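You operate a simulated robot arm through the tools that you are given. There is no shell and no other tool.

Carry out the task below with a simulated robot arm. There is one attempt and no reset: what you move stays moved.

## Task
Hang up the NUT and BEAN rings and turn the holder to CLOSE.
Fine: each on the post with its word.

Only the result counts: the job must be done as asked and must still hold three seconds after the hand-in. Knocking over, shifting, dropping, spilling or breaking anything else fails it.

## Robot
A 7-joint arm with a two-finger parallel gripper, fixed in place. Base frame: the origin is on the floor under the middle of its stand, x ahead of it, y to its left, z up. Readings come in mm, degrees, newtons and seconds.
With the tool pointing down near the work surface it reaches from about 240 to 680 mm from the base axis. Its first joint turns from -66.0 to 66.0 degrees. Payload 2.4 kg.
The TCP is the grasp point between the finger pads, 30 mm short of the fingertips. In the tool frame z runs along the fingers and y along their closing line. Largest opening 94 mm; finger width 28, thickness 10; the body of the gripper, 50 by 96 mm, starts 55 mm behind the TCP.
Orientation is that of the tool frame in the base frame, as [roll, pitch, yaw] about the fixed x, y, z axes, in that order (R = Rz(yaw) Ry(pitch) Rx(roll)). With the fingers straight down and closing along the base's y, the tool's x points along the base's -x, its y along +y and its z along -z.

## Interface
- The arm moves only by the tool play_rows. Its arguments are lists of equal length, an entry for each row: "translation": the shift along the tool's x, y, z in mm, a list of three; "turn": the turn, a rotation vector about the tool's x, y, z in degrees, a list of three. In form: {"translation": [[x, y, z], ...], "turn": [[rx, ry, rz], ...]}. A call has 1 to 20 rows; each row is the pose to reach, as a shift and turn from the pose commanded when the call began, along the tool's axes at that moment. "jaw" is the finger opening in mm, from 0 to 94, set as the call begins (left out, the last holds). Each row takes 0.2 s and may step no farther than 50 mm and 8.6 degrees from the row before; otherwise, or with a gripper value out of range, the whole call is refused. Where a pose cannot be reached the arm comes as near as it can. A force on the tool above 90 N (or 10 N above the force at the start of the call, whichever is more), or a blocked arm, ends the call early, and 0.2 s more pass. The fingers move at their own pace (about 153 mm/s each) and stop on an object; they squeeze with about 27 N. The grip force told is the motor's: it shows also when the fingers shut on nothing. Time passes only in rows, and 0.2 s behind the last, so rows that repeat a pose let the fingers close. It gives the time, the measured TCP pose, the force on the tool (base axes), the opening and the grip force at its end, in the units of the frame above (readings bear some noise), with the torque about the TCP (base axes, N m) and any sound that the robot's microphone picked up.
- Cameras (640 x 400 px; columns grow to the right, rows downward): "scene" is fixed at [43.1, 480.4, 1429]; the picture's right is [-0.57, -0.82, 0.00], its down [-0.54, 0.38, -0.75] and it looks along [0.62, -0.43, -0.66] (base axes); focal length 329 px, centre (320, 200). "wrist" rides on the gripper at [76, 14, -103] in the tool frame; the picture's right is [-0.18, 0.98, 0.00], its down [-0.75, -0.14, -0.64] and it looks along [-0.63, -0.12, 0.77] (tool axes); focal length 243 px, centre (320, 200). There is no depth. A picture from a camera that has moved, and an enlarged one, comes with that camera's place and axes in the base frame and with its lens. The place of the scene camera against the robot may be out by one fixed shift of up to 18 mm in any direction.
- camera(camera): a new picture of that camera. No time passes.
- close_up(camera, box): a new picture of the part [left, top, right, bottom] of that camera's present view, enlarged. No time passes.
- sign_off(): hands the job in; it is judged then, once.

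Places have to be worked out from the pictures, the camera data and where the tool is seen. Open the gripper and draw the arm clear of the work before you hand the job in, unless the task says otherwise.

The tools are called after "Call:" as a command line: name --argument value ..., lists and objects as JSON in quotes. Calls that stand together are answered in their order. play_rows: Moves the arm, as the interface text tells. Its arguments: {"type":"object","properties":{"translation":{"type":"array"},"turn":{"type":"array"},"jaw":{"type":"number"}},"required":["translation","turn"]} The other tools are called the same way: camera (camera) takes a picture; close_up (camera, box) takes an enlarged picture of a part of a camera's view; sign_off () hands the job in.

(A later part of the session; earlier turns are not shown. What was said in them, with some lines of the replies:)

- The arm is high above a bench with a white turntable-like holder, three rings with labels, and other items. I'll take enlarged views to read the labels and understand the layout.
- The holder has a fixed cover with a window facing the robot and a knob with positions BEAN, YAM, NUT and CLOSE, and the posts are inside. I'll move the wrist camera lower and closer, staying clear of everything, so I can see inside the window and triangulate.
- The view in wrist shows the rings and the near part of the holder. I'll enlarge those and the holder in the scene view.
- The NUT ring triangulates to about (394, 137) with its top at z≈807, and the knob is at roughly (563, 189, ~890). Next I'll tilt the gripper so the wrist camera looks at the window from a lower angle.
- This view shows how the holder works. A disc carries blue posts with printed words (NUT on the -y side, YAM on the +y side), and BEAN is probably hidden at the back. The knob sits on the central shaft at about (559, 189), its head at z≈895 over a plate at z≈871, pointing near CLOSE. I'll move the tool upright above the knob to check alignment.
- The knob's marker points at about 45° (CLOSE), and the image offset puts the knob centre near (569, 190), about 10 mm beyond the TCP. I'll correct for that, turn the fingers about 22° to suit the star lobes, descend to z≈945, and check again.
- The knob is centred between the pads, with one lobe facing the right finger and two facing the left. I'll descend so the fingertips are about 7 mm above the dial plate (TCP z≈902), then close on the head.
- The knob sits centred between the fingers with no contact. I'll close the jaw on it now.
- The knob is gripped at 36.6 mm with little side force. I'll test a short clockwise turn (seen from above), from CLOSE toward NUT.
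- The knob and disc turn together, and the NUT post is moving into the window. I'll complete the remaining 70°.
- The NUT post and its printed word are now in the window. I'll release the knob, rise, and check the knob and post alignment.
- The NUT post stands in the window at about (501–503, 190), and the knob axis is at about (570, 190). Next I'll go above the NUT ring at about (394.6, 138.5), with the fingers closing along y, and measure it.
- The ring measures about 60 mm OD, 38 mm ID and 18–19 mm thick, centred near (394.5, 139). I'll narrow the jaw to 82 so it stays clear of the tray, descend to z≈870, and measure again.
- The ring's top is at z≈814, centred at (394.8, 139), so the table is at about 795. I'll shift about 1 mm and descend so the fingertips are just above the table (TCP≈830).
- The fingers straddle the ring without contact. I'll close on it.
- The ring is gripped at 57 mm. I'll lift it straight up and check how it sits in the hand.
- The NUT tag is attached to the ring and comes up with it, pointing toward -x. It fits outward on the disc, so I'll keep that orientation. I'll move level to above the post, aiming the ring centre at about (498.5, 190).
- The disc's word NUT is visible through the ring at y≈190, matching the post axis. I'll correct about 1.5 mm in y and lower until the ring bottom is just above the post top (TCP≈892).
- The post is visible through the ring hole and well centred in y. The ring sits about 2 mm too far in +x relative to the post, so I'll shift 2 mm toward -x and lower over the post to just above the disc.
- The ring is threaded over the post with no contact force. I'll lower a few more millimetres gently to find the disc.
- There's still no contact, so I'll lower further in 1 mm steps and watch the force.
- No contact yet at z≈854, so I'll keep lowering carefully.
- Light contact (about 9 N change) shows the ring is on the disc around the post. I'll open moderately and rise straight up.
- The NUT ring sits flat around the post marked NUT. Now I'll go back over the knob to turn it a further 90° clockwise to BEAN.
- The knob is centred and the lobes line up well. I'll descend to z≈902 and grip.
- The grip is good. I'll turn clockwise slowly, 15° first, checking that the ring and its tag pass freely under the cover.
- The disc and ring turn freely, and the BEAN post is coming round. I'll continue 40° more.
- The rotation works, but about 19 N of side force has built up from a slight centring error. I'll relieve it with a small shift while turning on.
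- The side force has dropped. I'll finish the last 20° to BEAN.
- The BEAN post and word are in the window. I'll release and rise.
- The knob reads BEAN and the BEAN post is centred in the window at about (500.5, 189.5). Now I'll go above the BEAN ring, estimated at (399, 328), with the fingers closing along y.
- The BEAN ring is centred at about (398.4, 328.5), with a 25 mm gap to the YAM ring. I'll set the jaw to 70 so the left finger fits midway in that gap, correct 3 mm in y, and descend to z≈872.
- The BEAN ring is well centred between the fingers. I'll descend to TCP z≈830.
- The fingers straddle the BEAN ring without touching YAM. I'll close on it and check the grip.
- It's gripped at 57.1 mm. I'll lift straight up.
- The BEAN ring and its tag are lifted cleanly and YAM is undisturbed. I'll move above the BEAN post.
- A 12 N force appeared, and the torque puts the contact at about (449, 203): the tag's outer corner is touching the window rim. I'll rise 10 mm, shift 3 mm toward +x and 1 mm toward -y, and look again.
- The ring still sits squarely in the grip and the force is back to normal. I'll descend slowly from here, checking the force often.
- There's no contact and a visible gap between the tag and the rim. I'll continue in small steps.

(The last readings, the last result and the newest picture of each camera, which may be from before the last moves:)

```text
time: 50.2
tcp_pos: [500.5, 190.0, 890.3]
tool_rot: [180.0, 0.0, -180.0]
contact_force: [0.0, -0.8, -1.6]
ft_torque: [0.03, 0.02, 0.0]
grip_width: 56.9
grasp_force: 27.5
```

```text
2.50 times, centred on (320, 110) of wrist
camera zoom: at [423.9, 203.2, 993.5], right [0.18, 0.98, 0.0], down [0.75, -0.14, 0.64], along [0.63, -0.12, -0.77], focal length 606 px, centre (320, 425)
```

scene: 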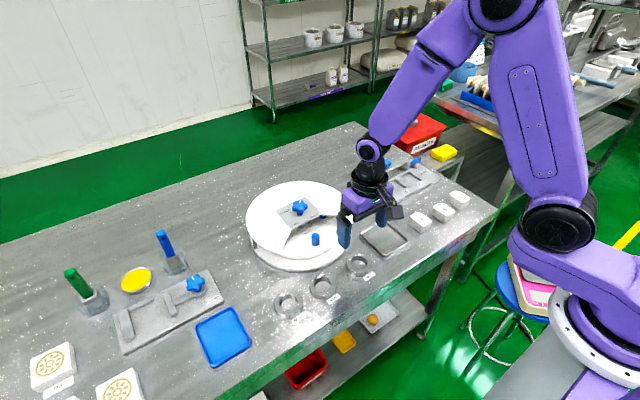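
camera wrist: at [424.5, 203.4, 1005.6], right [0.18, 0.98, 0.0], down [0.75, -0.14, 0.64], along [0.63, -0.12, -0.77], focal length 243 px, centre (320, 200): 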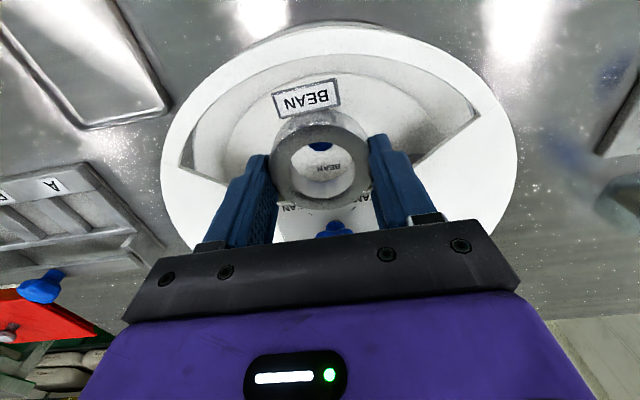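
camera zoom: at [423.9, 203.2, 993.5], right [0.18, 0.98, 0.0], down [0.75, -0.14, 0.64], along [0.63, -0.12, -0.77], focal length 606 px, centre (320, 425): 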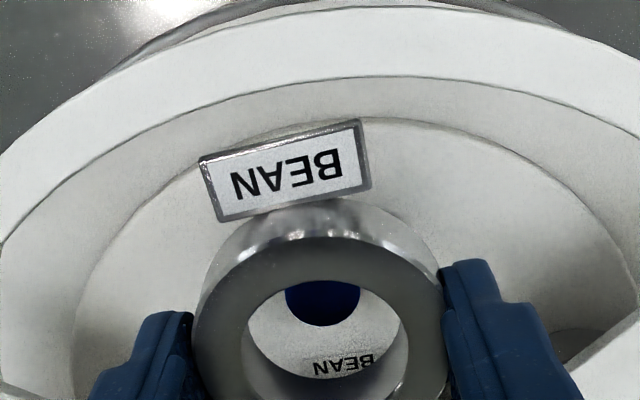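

There's no contact at 890, so the tag is inside the rim. I'll continue down over the post.

Call:
play_rows --translation '[[0, 0, 3], [0, 0, 6], [0, 0, 9], [0, 0, 9]]' --turn '[[0, 0, 0], [0, 0, 0], [0, 0, 0], [0, 0, 0]]'

Call:
close_up --camera "wrist" --box '[192, 30, 448, 190]'

```text
time: 51.2
tcp_pos: [499.5, 190.4, 882.0]
tool_rot: [-179.9, 0.1, -180.0]
contact_force: [0.6, -0.4, -1.2]
ft_torque: [-0.01, -0.02, 0.03]
grip_width: 56.8
grasp_force: 27.0
```

```text
2.50 times, centred on (320, 110) of wrist
camera zoom: at [424.1, 203.4, 984.2], right [0.18, 0.98, 0.0], down [0.75, -0.14, 0.64], along [0.63, -0.12, -0.77], focal length 606 px, centre (320, 425)
```

zoom: 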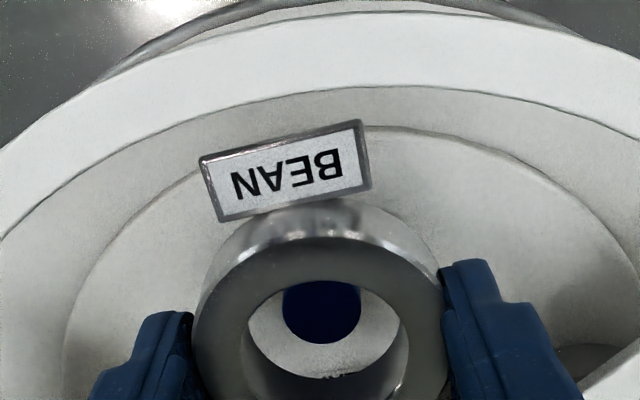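

The post is centred in the hole. I'll continue lowering.

Call:
play_rows --translation '[[0, 0, 4], [0, 0, 9], [0, 0, 14], [0, 0, 18], [0, 0, 18]]' --turn '[[0, 0, 0], [0, 0, 0], [0, 0, 0], [0, 0, 0], [0, 0, 0]]'

Call:
close_up --camera "wrist" --box '[192, 50, 448, 210]'

Call:
close_up --camera "scene" --box '[266, 200, 362, 260]'

```text
time: 52.4
tcp_pos: [499.6, 189.8, 864.5]
tool_rot: [180.0, 0.1, -180.0]
contact_force: [0.2, -0.3, -2.3]
ft_torque: [-0.02, 0.02, 0.03]
grip_width: 56.7
grasp_force: 27.0
```

```text
2.50 times, centred on (320, 130) of wrist
camera zoom: at [424.3, 202.7, 966.9], right [0.18, 0.98, 0.0], down [0.75, -0.14, 0.64], along [0.63, -0.12, -0.77], focal length 606 px, centre (320, 375)
```

zoom: 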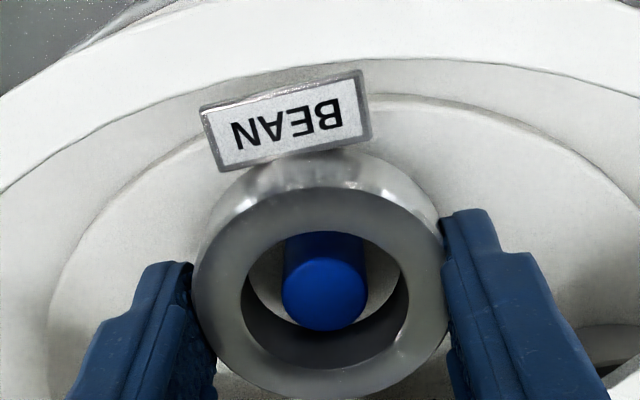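

```text
6.67 times, centred on (314, 230) of scene
camera zoom: at [43.1, 480.4, 1429.0], right [-0.57, -0.82, 0.0], down [-0.54, 0.38, -0.75], along [0.62, -0.43, -0.66], focal length 2192 px, centre (360, 0)
```

zoom: 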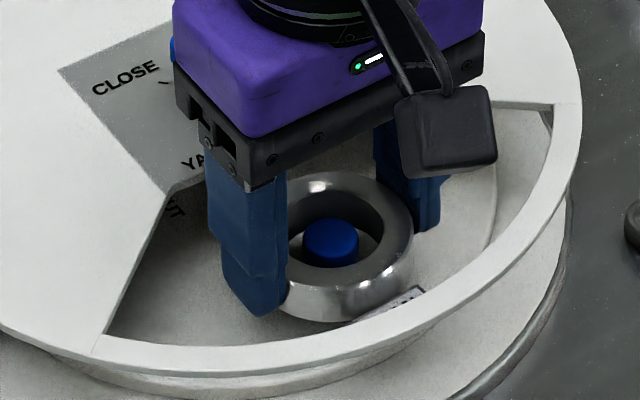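

The ring is over the post without contact. I'll lower to about 852, then the last millimetres.

Call:
play_rows --translation '[[0, 0, 4], [0, 0, 8], [0, 0, 11.5], [0, 0, 11.5]]' --turn '[[0, 0, 0], [0, 0, 0], [0, 0, 0], [0, 0, 0]]'

Call:
play_rows --translation '[[0, 0, 1], [0, 0, 2], [0, 0, 2]]' --turn '[[0, 0, 0], [0, 0, 0], [0, 0, 0]]'

```text
time: 53.4
tcp_pos: [500.6, 189.8, 853.3]
tool_rot: [180.0, 0.1, 180.0]
contact_force: [-0.1, -0.1, -2.2]
ft_torque: [-0.02, 0.04, -0.01]
grip_width: 56.6
grasp_force: 26.6
```

```text
time: 54.2
tcp_pos: [500.1, 190.5, 850.6]
tool_rot: [-180.0, 0.1, 180.0]
contact_force: [-0.2, 0.0, -1.4]
ft_torque: [0.0, -0.01, -0.03]
grip_width: 56.6
grasp_force: 27.4
```

Call:
play_rows --translation '[[0, 0, 1], [0, 0, 1.5], [0, 0, 1.5]]' --turn '[[0, 0, 0], [0, 0, 0], [0, 0, 0]]'

Call:
close_up --camera "wrist" --box '[192, 70, 448, 230]'

```text
time: 55.0
tcp_pos: [500.5, 189.7, 850.0]
tool_rot: [179.9, 0.1, -180.0]
contact_force: [-2.6, -0.5, 8.8]
ft_torque: [0.08, -0.19, 0.03]
grip_width: 56.8
grasp_force: 26.2
```

```text
2.50 times, centred on (320, 150) of wrist
camera zoom: at [424.0, 203.5, 952.3], right [0.18, 0.98, 0.0], down [0.75, -0.14, 0.64], along [0.63, -0.12, -0.76], focal length 606 px, centre (320, 325)
```

zoom: 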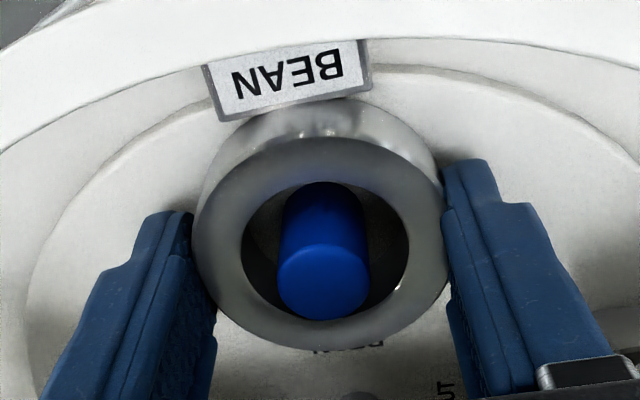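

The disc contact is felt (about 10 N change) at the same height as before. I'll open and rise.

Call:
play_rows --translation '[[0, 0, 0], [0, 0, 0], [0, 0, -15], [0, 0, -40], [0, 0, -80], [0, 0, -100], [0, 0, -100]]' --turn '[[0, 0, 0], [0, 0, 0], [0, 0, 0], [0, 0, 0], [0, 0, 0], [0, 0, 0], [0, 0, 0]]' --jaw 78

Call:
camera --camera "wrist"

Call:
close_up --camera "wrist" --box '[192, 30, 448, 190]'

Call:
close_up --camera "scene" --box '[246, 180, 358, 250]'

```text
time: 56.6
tcp_pos: [499.6, 190.2, 949.8]
tool_rot: [-179.9, 0.1, -179.9]
contact_force: [0.0, 0.2, 0.1]
ft_torque: [0.0, 0.02, -0.03]
grip_width: 78.1
grasp_force: 0.0
```

```text
taken
camera wrist: at [423.5, 204.2, 1051.7], right [0.18, 0.98, 0.0], down [0.75, -0.14, 0.64], along [0.63, -0.12, -0.77], focal length 243 px, centre (320, 200)
```

wrist: 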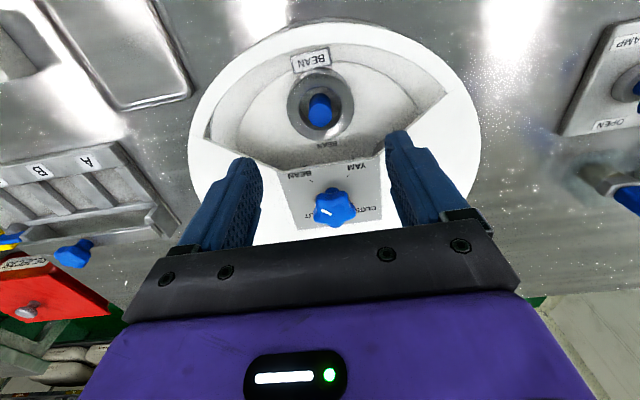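

```text
2.50 times, centred on (320, 110) of wrist
camera zoom: at [423.5, 204.2, 1051.7], right [0.18, 0.98, 0.0], down [0.75, -0.14, 0.64], along [0.63, -0.12, -0.77], focal length 606 px, centre (320, 425)
```

zoom: 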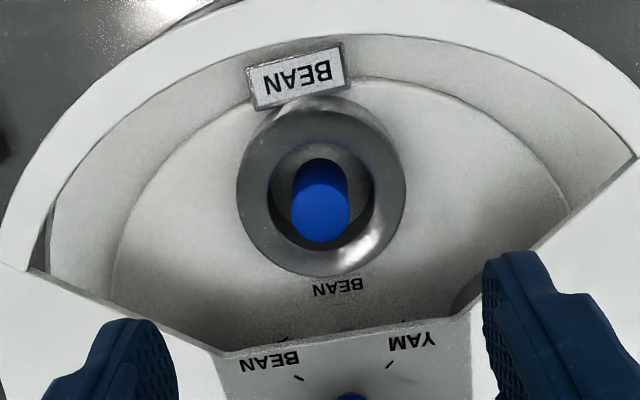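

```text
5.71 times, centred on (302, 215) of scene
camera zoom: at [43.1, 480.4, 1429.0], right [-0.57, -0.82, 0.0], down [-0.54, 0.38, -0.75], along [0.62, -0.43, -0.66], focal length 1879 px, centre (423, 114)
```

zoom: 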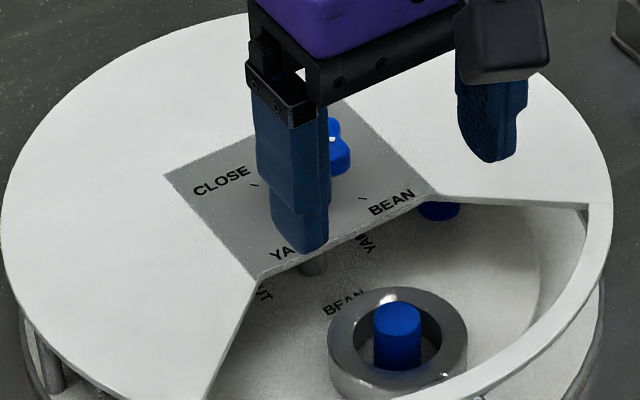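

Both rings are on their own posts, with BEAN in the window. To reach CLOSE I'll retrace the known free path counter-clockwise in two 90° grips. First I'll position over the knob with the fingers pre-rotated to yaw 94.

Call:
play_rows --translation '[[-10, 0, 0], [-20, 0, 0], [-30, 0, 0], [-40, 0, 0], [-50, 0, 0], [-60, 0, 0], [-70.7, -0.6, 0], [-70.7, -0.6, 0], [-70.7, -0.6, 0], [-70.7, -0.6, 0], [-70.7, -0.6, 0], [-70.7, -0.6, 0]]' --turn '[[0, 0, 7.8], [0, 0, 15.6], [0, 0, 23.4], [0, 0, 31.2], [0, 0, 39], [0, 0, 46.8], [0, 0, 54.6], [0, 0, 62.4], [0, 0, 70.2], [0, 0, 78], [0, 0, 86], [0, 0, 86]]' --jaw 94

Call:
camera --camera "wrist"

Call:
close_up --camera "wrist" --box '[224, 60, 416, 180]'

```text
time: 59.2
tcp_pos: [571.0, 189.4, 949.3]
tool_rot: [179.9, 0.0, 93.9]
contact_force: [0.5, -0.2, 0.9]
ft_torque: [-0.03, 0.0, -0.02]
grip_width: 93.9
grasp_force: 0.1
```

```text
taken
camera wrist: at [580.0, 265.5, 1051.6], right [0.99, -0.12, 0.0], down [-0.09, -0.76, 0.64], along [-0.07, -0.64, -0.77], focal length 243 px, centre (320, 200)
```

wrist: 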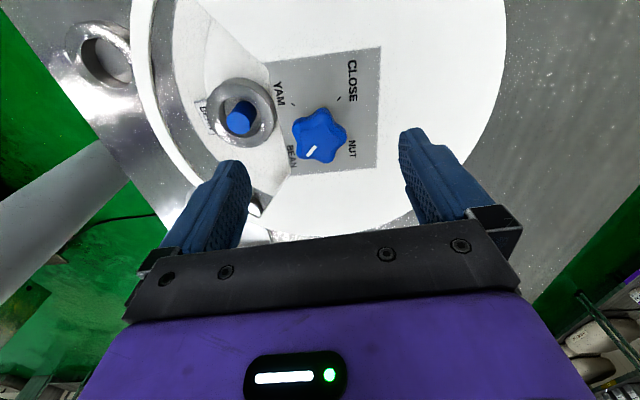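

```text
3.33 times, centred on (320, 120) of wrist
camera zoom: at [580.0, 265.5, 1051.6], right [0.99, -0.12, 0.0], down [-0.09, -0.76, 0.64], along [-0.07, -0.64, -0.77], focal length 809 px, centre (320, 467)
```

zoom: 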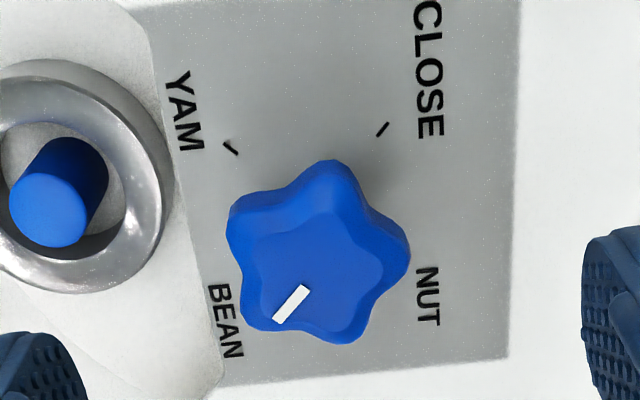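

The knob is centred between the fingers. I'll descend and grip.

Call:
play_rows --translation '[[0, -0.3, 20], [0, -0.3, 38], [0, -0.3, 47], [0, -0.3, 47]]' --turn '[[0, 0, 0], [0, 0, 0], [0, 0, 0], [0, 0, 0]]'

Call:
play_rows --translation '[[0, 0, 0], [0, 0, 0], [0, 0, 0]]' --turn '[[0, 0, 0], [0, 0, 0], [0, 0, 0]]' --jaw 15

Call:
play_rows --translation '[[0, 0, 0], [0, 0, 0], [0, 0, 0], [0, 0, 0]]' --turn '[[0, 0, -4], [0, 0, -8], [0, 0, -12], [0, 0, -15]]'

Call:
close_up --camera "scene" --box '[246, 180, 358, 250]'

```text
time: 60.2
tcp_pos: [571.9, 188.9, 900.8]
tool_rot: [179.8, -0.1, 94.0]
contact_force: [-0.1, -0.6, -0.7]
ft_torque: [0.0, 0.03, -0.01]
grip_width: 94.0
grasp_force: 0.1
```

```text
time: 61.0
tcp_pos: [569.4, 188.4, 902.2]
tool_rot: [-180.0, 0.0, 94.0]
contact_force: [-7.9, -1.0, 2.7]
ft_torque: [0.06, 0.25, 0.02]
grip_width: 36.9
grasp_force: 44.9
```

```text
time: 62.0
tcp_pos: [570.7, 189.8, 901.1]
tool_rot: [180.0, 0.0, 109.1]
contact_force: [-3.3, -0.1, -18.6]
ft_torque: [-0.01, -0.08, -0.03]
grip_width: 36.4
grasp_force: 45.1
```

```text
5.71 times, centred on (302, 215) of scene
camera zoom: at [43.4, 480.5, 1429.0], right [-0.57, -0.82, 0.0], down [-0.54, 0.38, -0.75], along [0.62, -0.43, -0.66], focal length 1879 px, centre (423, 114)
```

zoom: 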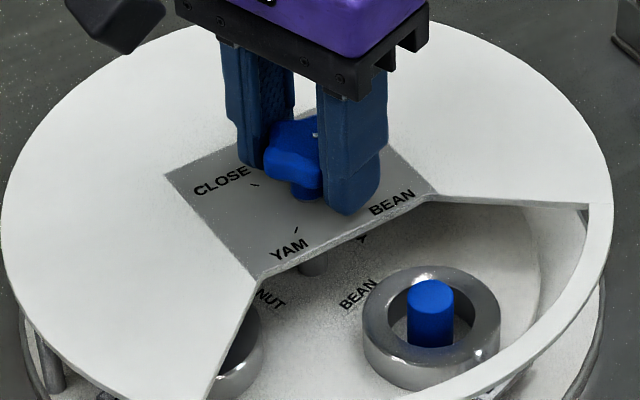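

The disc turns back counter-clockwise and both rings ride along. I'll continue 35°.

Call:
play_rows --translation '[[0, 0, 0], [0, 0, 0.2], [0, 0, 0.4], [0, 0, 0.4], [0, 0, 0.4], [0, 0, 0.4], [0, 0, 0.4]]' --turn '[[0, 0, -5], [0, 0, -10], [0, 0, -15], [0, 0, -20], [0, 0, -25], [0, 0, -30], [0, 0, -35]]'

Call:
close_up --camera "scene" --box '[246, 180, 358, 250]'

```text
time: 63.6
tcp_pos: [571.5, 188.7, 901.7]
tool_rot: [180.0, 0.0, 144.2]
contact_force: [4.3, 1.4, -16.1]
ft_torque: [0.07, 0.41, -0.03]
grip_width: 36.0
grasp_force: 45.1
```

```text
5.71 times, centred on (302, 215) of scene
camera zoom: at [43.5, 480.6, 1429.0], right [-0.57, -0.82, 0.0], down [-0.54, 0.38, -0.75], along [0.62, -0.43, -0.66], focal length 1879 px, centre (423, 114)
```

zoom: 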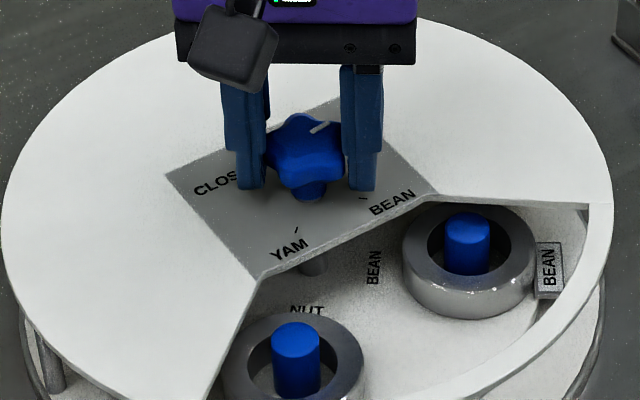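

Both rings are clearly on their matching posts. I'll continue the remaining 40° to the NUT position.

Call:
play_rows --translation '[[0, 0, 0], [0, 0, 0.2], [0, 0, 0.4], [0, 0, 0.4], [0, 0, 0.4], [0, 0, 0.4], [0, 0, 0.4], [0, 0, 0.4]]' --turn '[[0, 0, -5], [0, 0, -10], [0, 0, -15], [0, 0, -20], [0, 0, -25], [0, 0, -30], [0, 0, -35], [0, 0, -40]]'

Call:
close_up --camera "scene" --box '[246, 180, 358, 250]'

```text
time: 65.4
tcp_pos: [570.7, 190.2, 902.2]
tool_rot: [-180.0, 0.2, -175.8]
contact_force: [1.7, 6.4, -1.9]
ft_torque: [0.19, -0.77, -0.05]
grip_width: 36.4
grasp_force: 45.3
```

```text
5.71 times, centred on (302, 215) of scene
camera zoom: at [43.1, 480.6, 1429.0], right [-0.57, -0.82, 0.0], down [-0.54, 0.38, -0.75], along [0.62, -0.43, -0.66], focal length 1879 px, centre (423, 114)
```

zoom: 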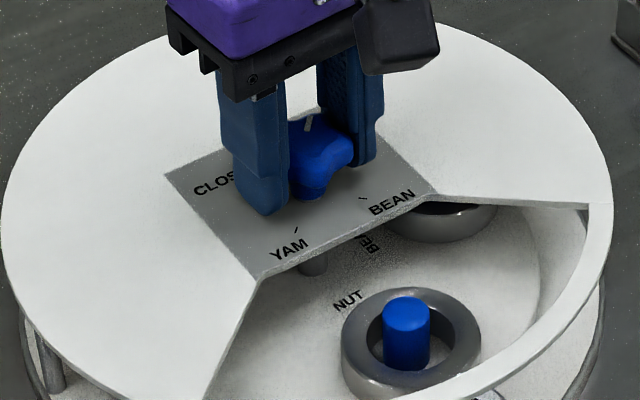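

The NUT position is reached with both rings riding well. I'll release, rise, rotate the fingers back to yaw 112 for the second grip, and check.

Call:
play_rows --translation '[[0, 0, 0], [0, 0, 0], [0, 0, -20], [0, 0, -46], [0, 0, -46], [0, 0, -46], [0, 0, -46], [0, 0, -46], [0, 0, -46], [0, 0, -46], [0, 0, -46], [0, 0, -46], [0, 0, -46], [0, 0, -46]]' --turn '[[0, 0, 0], [0, 0, 0], [0, 0, 0], [0, 0, 0], [0, 0, 8], [0, 0, 16], [0, 0, 24], [0, 0, 32], [0, 0, 40], [0, 0, 48], [0, 0, 56], [0, 0, 64], [0, 0, 72], [0, 0, 72]]' --jaw 94

Call:
camera --camera "wrist"

Call:
close_up --camera "wrist" --box '[224, 60, 416, 180]'

Call:
close_up --camera "scene" --box '[246, 180, 358, 250]'

```text
time: 68.4
tcp_pos: [571.2, 188.9, 947.9]
tool_rot: [179.9, -0.1, 112.0]
contact_force: [0.4, -0.9, 0.5]
ft_torque: [-0.04, -0.03, 0.02]
grip_width: 93.8
grasp_force: 0.1
```

```text
taken
camera wrist: at [555.1, 264.4, 1050.1], right [0.98, 0.2, 0.0], down [0.15, -0.75, 0.64], along [0.13, -0.63, -0.77], focal length 243 px, centre (320, 200)
```

wrist: 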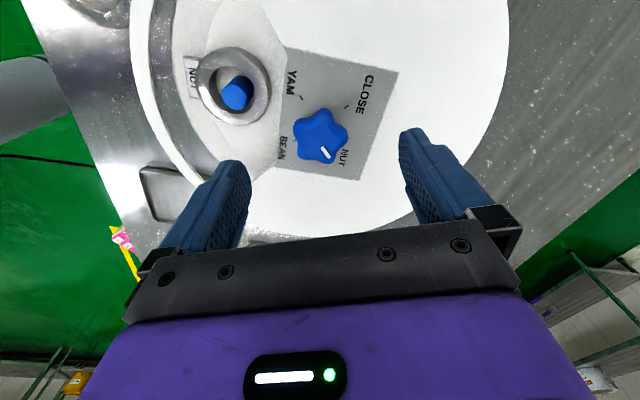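

```text
3.33 times, centred on (320, 120) of wrist
camera zoom: at [555.1, 264.4, 1050.1], right [0.98, 0.2, 0.0], down [0.15, -0.75, 0.64], along [0.13, -0.63, -0.77], focal length 809 px, centre (320, 467)
```

zoom: 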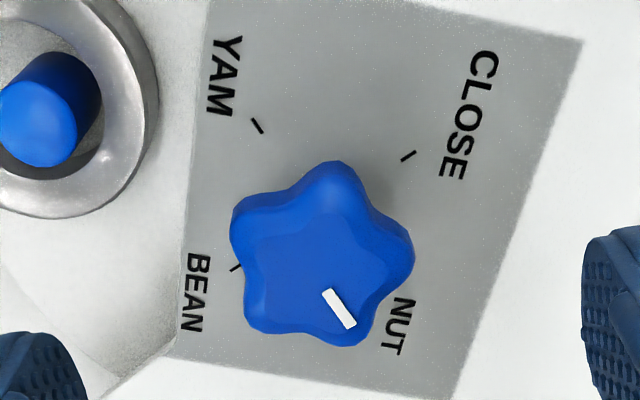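

```text
5.71 times, centred on (302, 215) of scene
camera zoom: at [43.1, 480.4, 1429.0], right [-0.57, -0.82, 0.0], down [-0.54, 0.38, -0.75], along [0.62, -0.43, -0.66], focal length 1879 px, centre (423, 114)
```

zoom: 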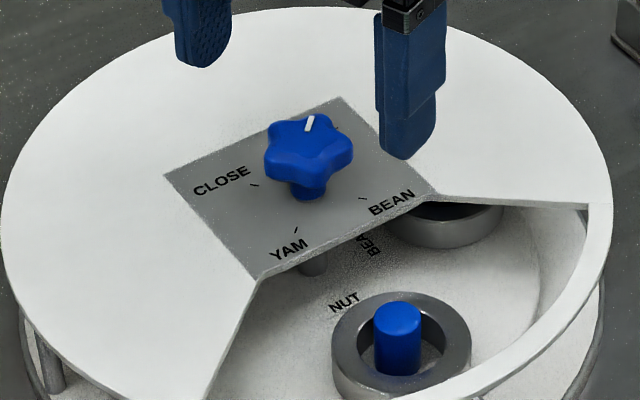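

The knob points at NUT and is centred for the second grip. I'll descend, grip, and start turning counter-clockwise toward CLOSE.

Call:
play_rows --translation '[[0, -0.3, 20], [0, -0.3, 38], [0, -0.3, 46], [0, -0.3, 46]]' --turn '[[0, 0, 0], [0, 0, 0], [0, 0, 0], [0, 0, 0]]'

Call:
play_rows --translation '[[0, 0, 0], [0, 0, 0], [0, 0, 0]]' --turn '[[0, 0, 0], [0, 0, 0], [0, 0, 0]]' --jaw 15

Call:
play_rows --translation '[[0, 0, 0], [0, 0, 0], [0, 0, 0], [0, 0, 0], [0, 0, 0], [0, 0, 0]]' --turn '[[0, 0, -5], [0, 0, -10], [0, 0, -15], [0, 0, -20], [0, 0, -25], [0, 0, -30]]'

Call:
close_up --camera "scene" --box '[246, 180, 358, 250]'

```text
time: 69.4
tcp_pos: [570.1, 188.5, 900.4]
tool_rot: [179.9, 0.0, 112.0]
contact_force: [-0.7, -0.5, 0.3]
ft_torque: [0.01, 0.0, 0.02]
grip_width: 94.0
grasp_force: 0.1
```

```text
time: 70.2
tcp_pos: [569.8, 189.2, 901.4]
tool_rot: [-180.0, 0.0, 112.0]
contact_force: [2.2, 2.6, -3.1]
ft_torque: [-0.07, -0.05, 0.0]
grip_width: 36.5
grasp_force: 45.5
```

```text
time: 71.6
tcp_pos: [570.8, 189.4, 901.8]
tool_rot: [180.0, 0.1, 142.2]
contact_force: [7.6, 3.5, -0.5]
ft_torque: [-0.16, 0.01, -0.04]
grip_width: 36.1
grasp_force: 44.7
```

```text
5.71 times, centred on (302, 215) of scene
camera zoom: at [43.3, 480.5, 1429.0], right [-0.57, -0.82, 0.0], down [-0.54, 0.38, -0.75], along [0.62, -0.43, -0.66], focal length 1879 px, centre (423, 114)
```

zoom: 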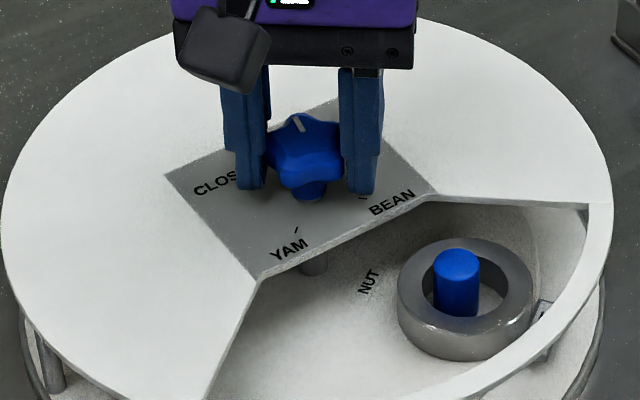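

It's turning smoothly. I'll continue the remaining 60° to CLOSE.

Call:
play_rows --translation '[[0, 0, 0], [0, 0, 0], [0, 0, 0], [0, 0, 0], [0, 0, 0], [0, 0, 0], [0, 0, 0], [0, 0, 0], [0, 0, 0], [0, 0, 0], [0, 0, 0], [0, 0, 0], [0, 0, 0]]' --turn '[[0, 0, -5], [0, 0, -10], [0, 0, -15], [0, 0, -20], [0, 0, -25], [0, 0, -30], [0, 0, -35], [0, 0, -40], [0, 0, -45], [0, 0, -50], [0, 0, -55], [0, 0, -60], [0, 0, -60]]'

Call:
close_up --camera "scene" --box '[246, 180, 358, 250]'

Call:
camera --camera "wrist"

```text
time: 74.4
tcp_pos: [570.1, 191.2, 901.1]
tool_rot: [180.0, 0.1, -157.9]
contact_force: [3.8, 13.4, -8.0]
ft_torque: [0.15, -0.38, -0.01]
grip_width: 35.9
grasp_force: 45.3
```

```text
5.71 times, centred on (302, 215) of scene
camera zoom: at [43.3, 480.8, 1428.9], right [-0.57, -0.82, 0.0], down [-0.54, 0.38, -0.75], along [0.62, -0.43, -0.66], focal length 1879 px, centre (423, 114)
```

zoom: 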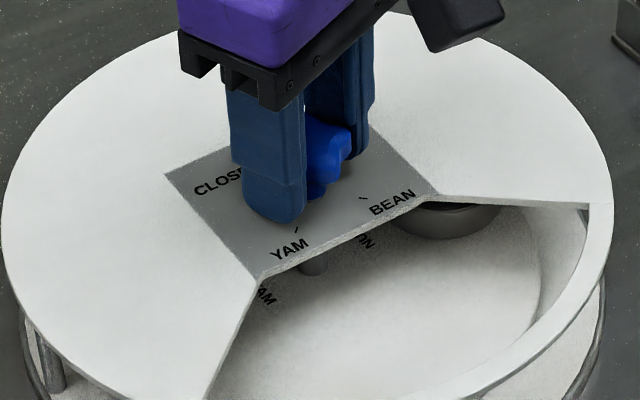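

```text
taken
camera wrist: at [494.4, 173.7, 1004.0], right [-0.2, 0.98, 0.0], down [0.75, 0.15, 0.64], along [0.63, 0.13, -0.77], focal length 243 px, centre (320, 200)
```

wrist: 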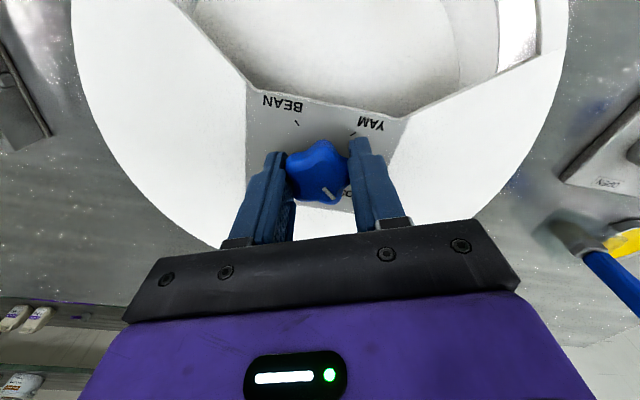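

The window shows the blank side again, as at the start. I'll release, rise to the same height as my initial reference picture, and compare the marker.

Call:
play_rows --translation '[[0, 0, 0], [0, 0, 0], [0, 0, 0], [0, 0, -20], [0, 0, -44], [0, 0, -44]]' --turn '[[0, 0, 0], [0, 0, 0], [0, 0, 0], [0, 0, 0], [0, 0, 0], [0, 0, 0]]' --jaw 94

Call:
close_up --camera "wrist" --box '[240, 80, 400, 180]'

Call:
close_up --camera "scene" --box '[260, 180, 340, 230]'

```text
time: 75.8
tcp_pos: [569.0, 188.0, 945.3]
tool_rot: [-179.9, 0.1, -158.0]
contact_force: [0.6, 0.0, -0.4]
ft_torque: [0.02, 0.02, -0.01]
grip_width: 93.9
grasp_force: 0.1
```

```text
4.00 times, centred on (320, 130) of wrist
camera zoom: at [493.3, 172.7, 1048.5], right [-0.2, 0.98, 0.0], down [0.75, 0.15, 0.64], along [0.63, 0.13, -0.77], focal length 970 px, centre (320, 480)
```

zoom: 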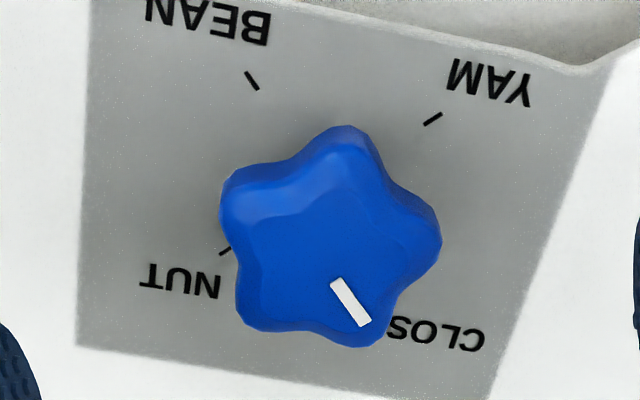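

```text
8.00 times, centred on (300, 205) of scene
camera zoom: at [43.1, 480.4, 1429.0], right [-0.57, -0.82, 0.0], down [-0.54, 0.38, -0.75], along [0.62, -0.43, -0.66], focal length 2631 px, centre (480, 160)
```

zoom: 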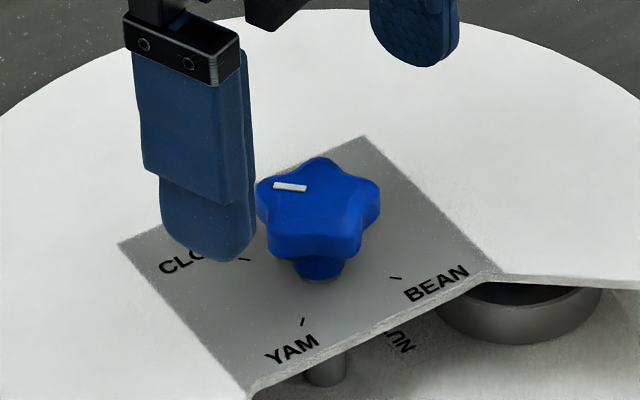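

The marker is back at exactly the CLOSE direction (~44°, tick at 45°), and the NUT ring is visible on its post under the cover. I'll draw the arm up and away, then check the whole scene.

Call:
play_rows --translation '[[0, 0, -40], [0, 0, -80], [0, 0, -120], [30, 0, -150], [70, 0, -170], [110, 0, -190], [150, 0, -200], [190, 0, -200], [230, 0, -200], [230, 0, -200]]' --turn '[[0, 0, 0], [0, 0, 0], [0, 0, 0], [0, 0, 5], [0, 0, 10], [0, 0, 15], [0, 0, 20], [0, 0, 22], [0, 0, 22], [0, 0, 22]]'

Call:
camera --camera "scene"

Call:
close_up --camera "scene" --box '[236, 170, 364, 250]'

Call:
camera --camera "wrist"

```text
time: 78.0
tcp_pos: [354.8, 102.6, 1143.4]
tool_rot: [179.9, 0.2, 179.9]
contact_force: [0.2, -0.4, -0.7]
ft_torque: [-0.02, 0.02, 0.01]
grip_width: 93.9
grasp_force: 0.1
```

```text
taken
```

scene: 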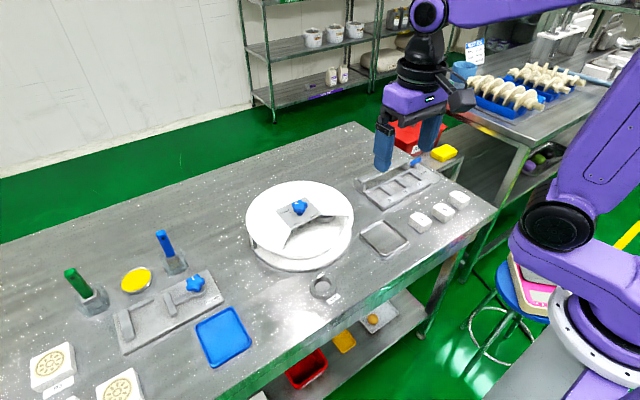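

```text
5.00 times, centred on (300, 210) of scene
camera zoom: at [43.1, 480.4, 1429.0], right [-0.57, -0.82, 0.0], down [-0.54, 0.38, -0.75], along [0.62, -0.43, -0.66], focal length 1644 px, centre (420, 150)
```

zoom: 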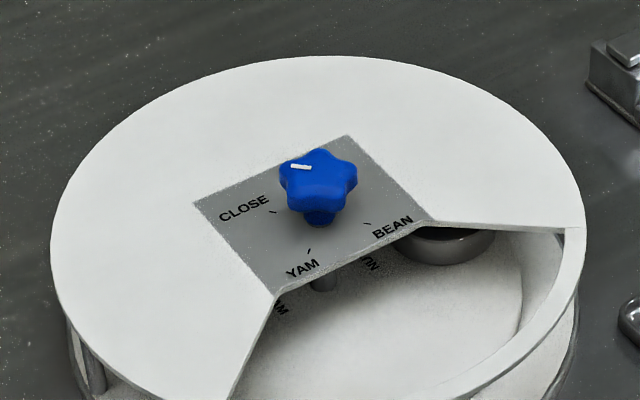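

```text
taken
camera wrist: at [279.4, 116.1, 1245.8], right [0.18, 0.98, 0.0], down [0.75, -0.14, 0.64], along [0.63, -0.12, -0.77], focal length 243 px, centre (320, 200)
```

wrist: 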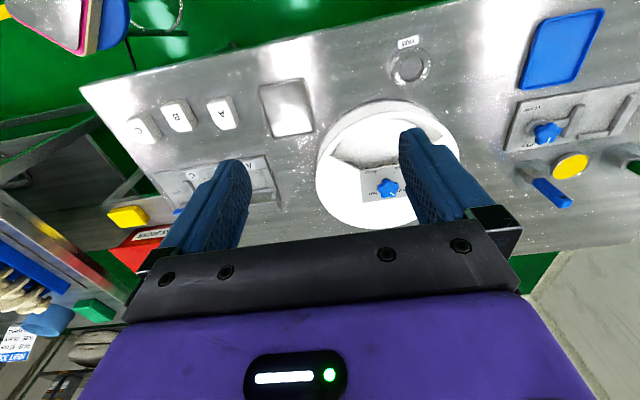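

The marker reads CLOSE, both rings are on their own posts inside the holder, and the YAM ring and everything else sit where they were at the start. The gripper is open and clear of the work, so I'm handing in.

Call:
sign_off

```text
The job is handed in.
```

The NUT and BEAN rings are each on the post marked with their word, and the holder's knob is turned to CLOSE. I then opened the gripper, moved the arm clear and handed the job in.

- **Rings:** I saw both on their posts as the holder turned back. At CLOSE the BEAN ring is hidden under the cover, so I did not see it in the final picture. The gap above the post is smaller than the ring is thick, so it should not come off.
- **CLOSE setting:** The knob's white marker points the same way it did at the start, matching the CLOSE tick to within about a degree.
- **Contact:** While I lowered the BEAN ring, its tag lightly touched something, most likely the edge of the window (about 12 N). I lifted it, moved it 3 mm and lowered it without further contact. The holder did not move in the pictures.
- **Everything else:** The YAM ring and the other items on the bench look unmoved.
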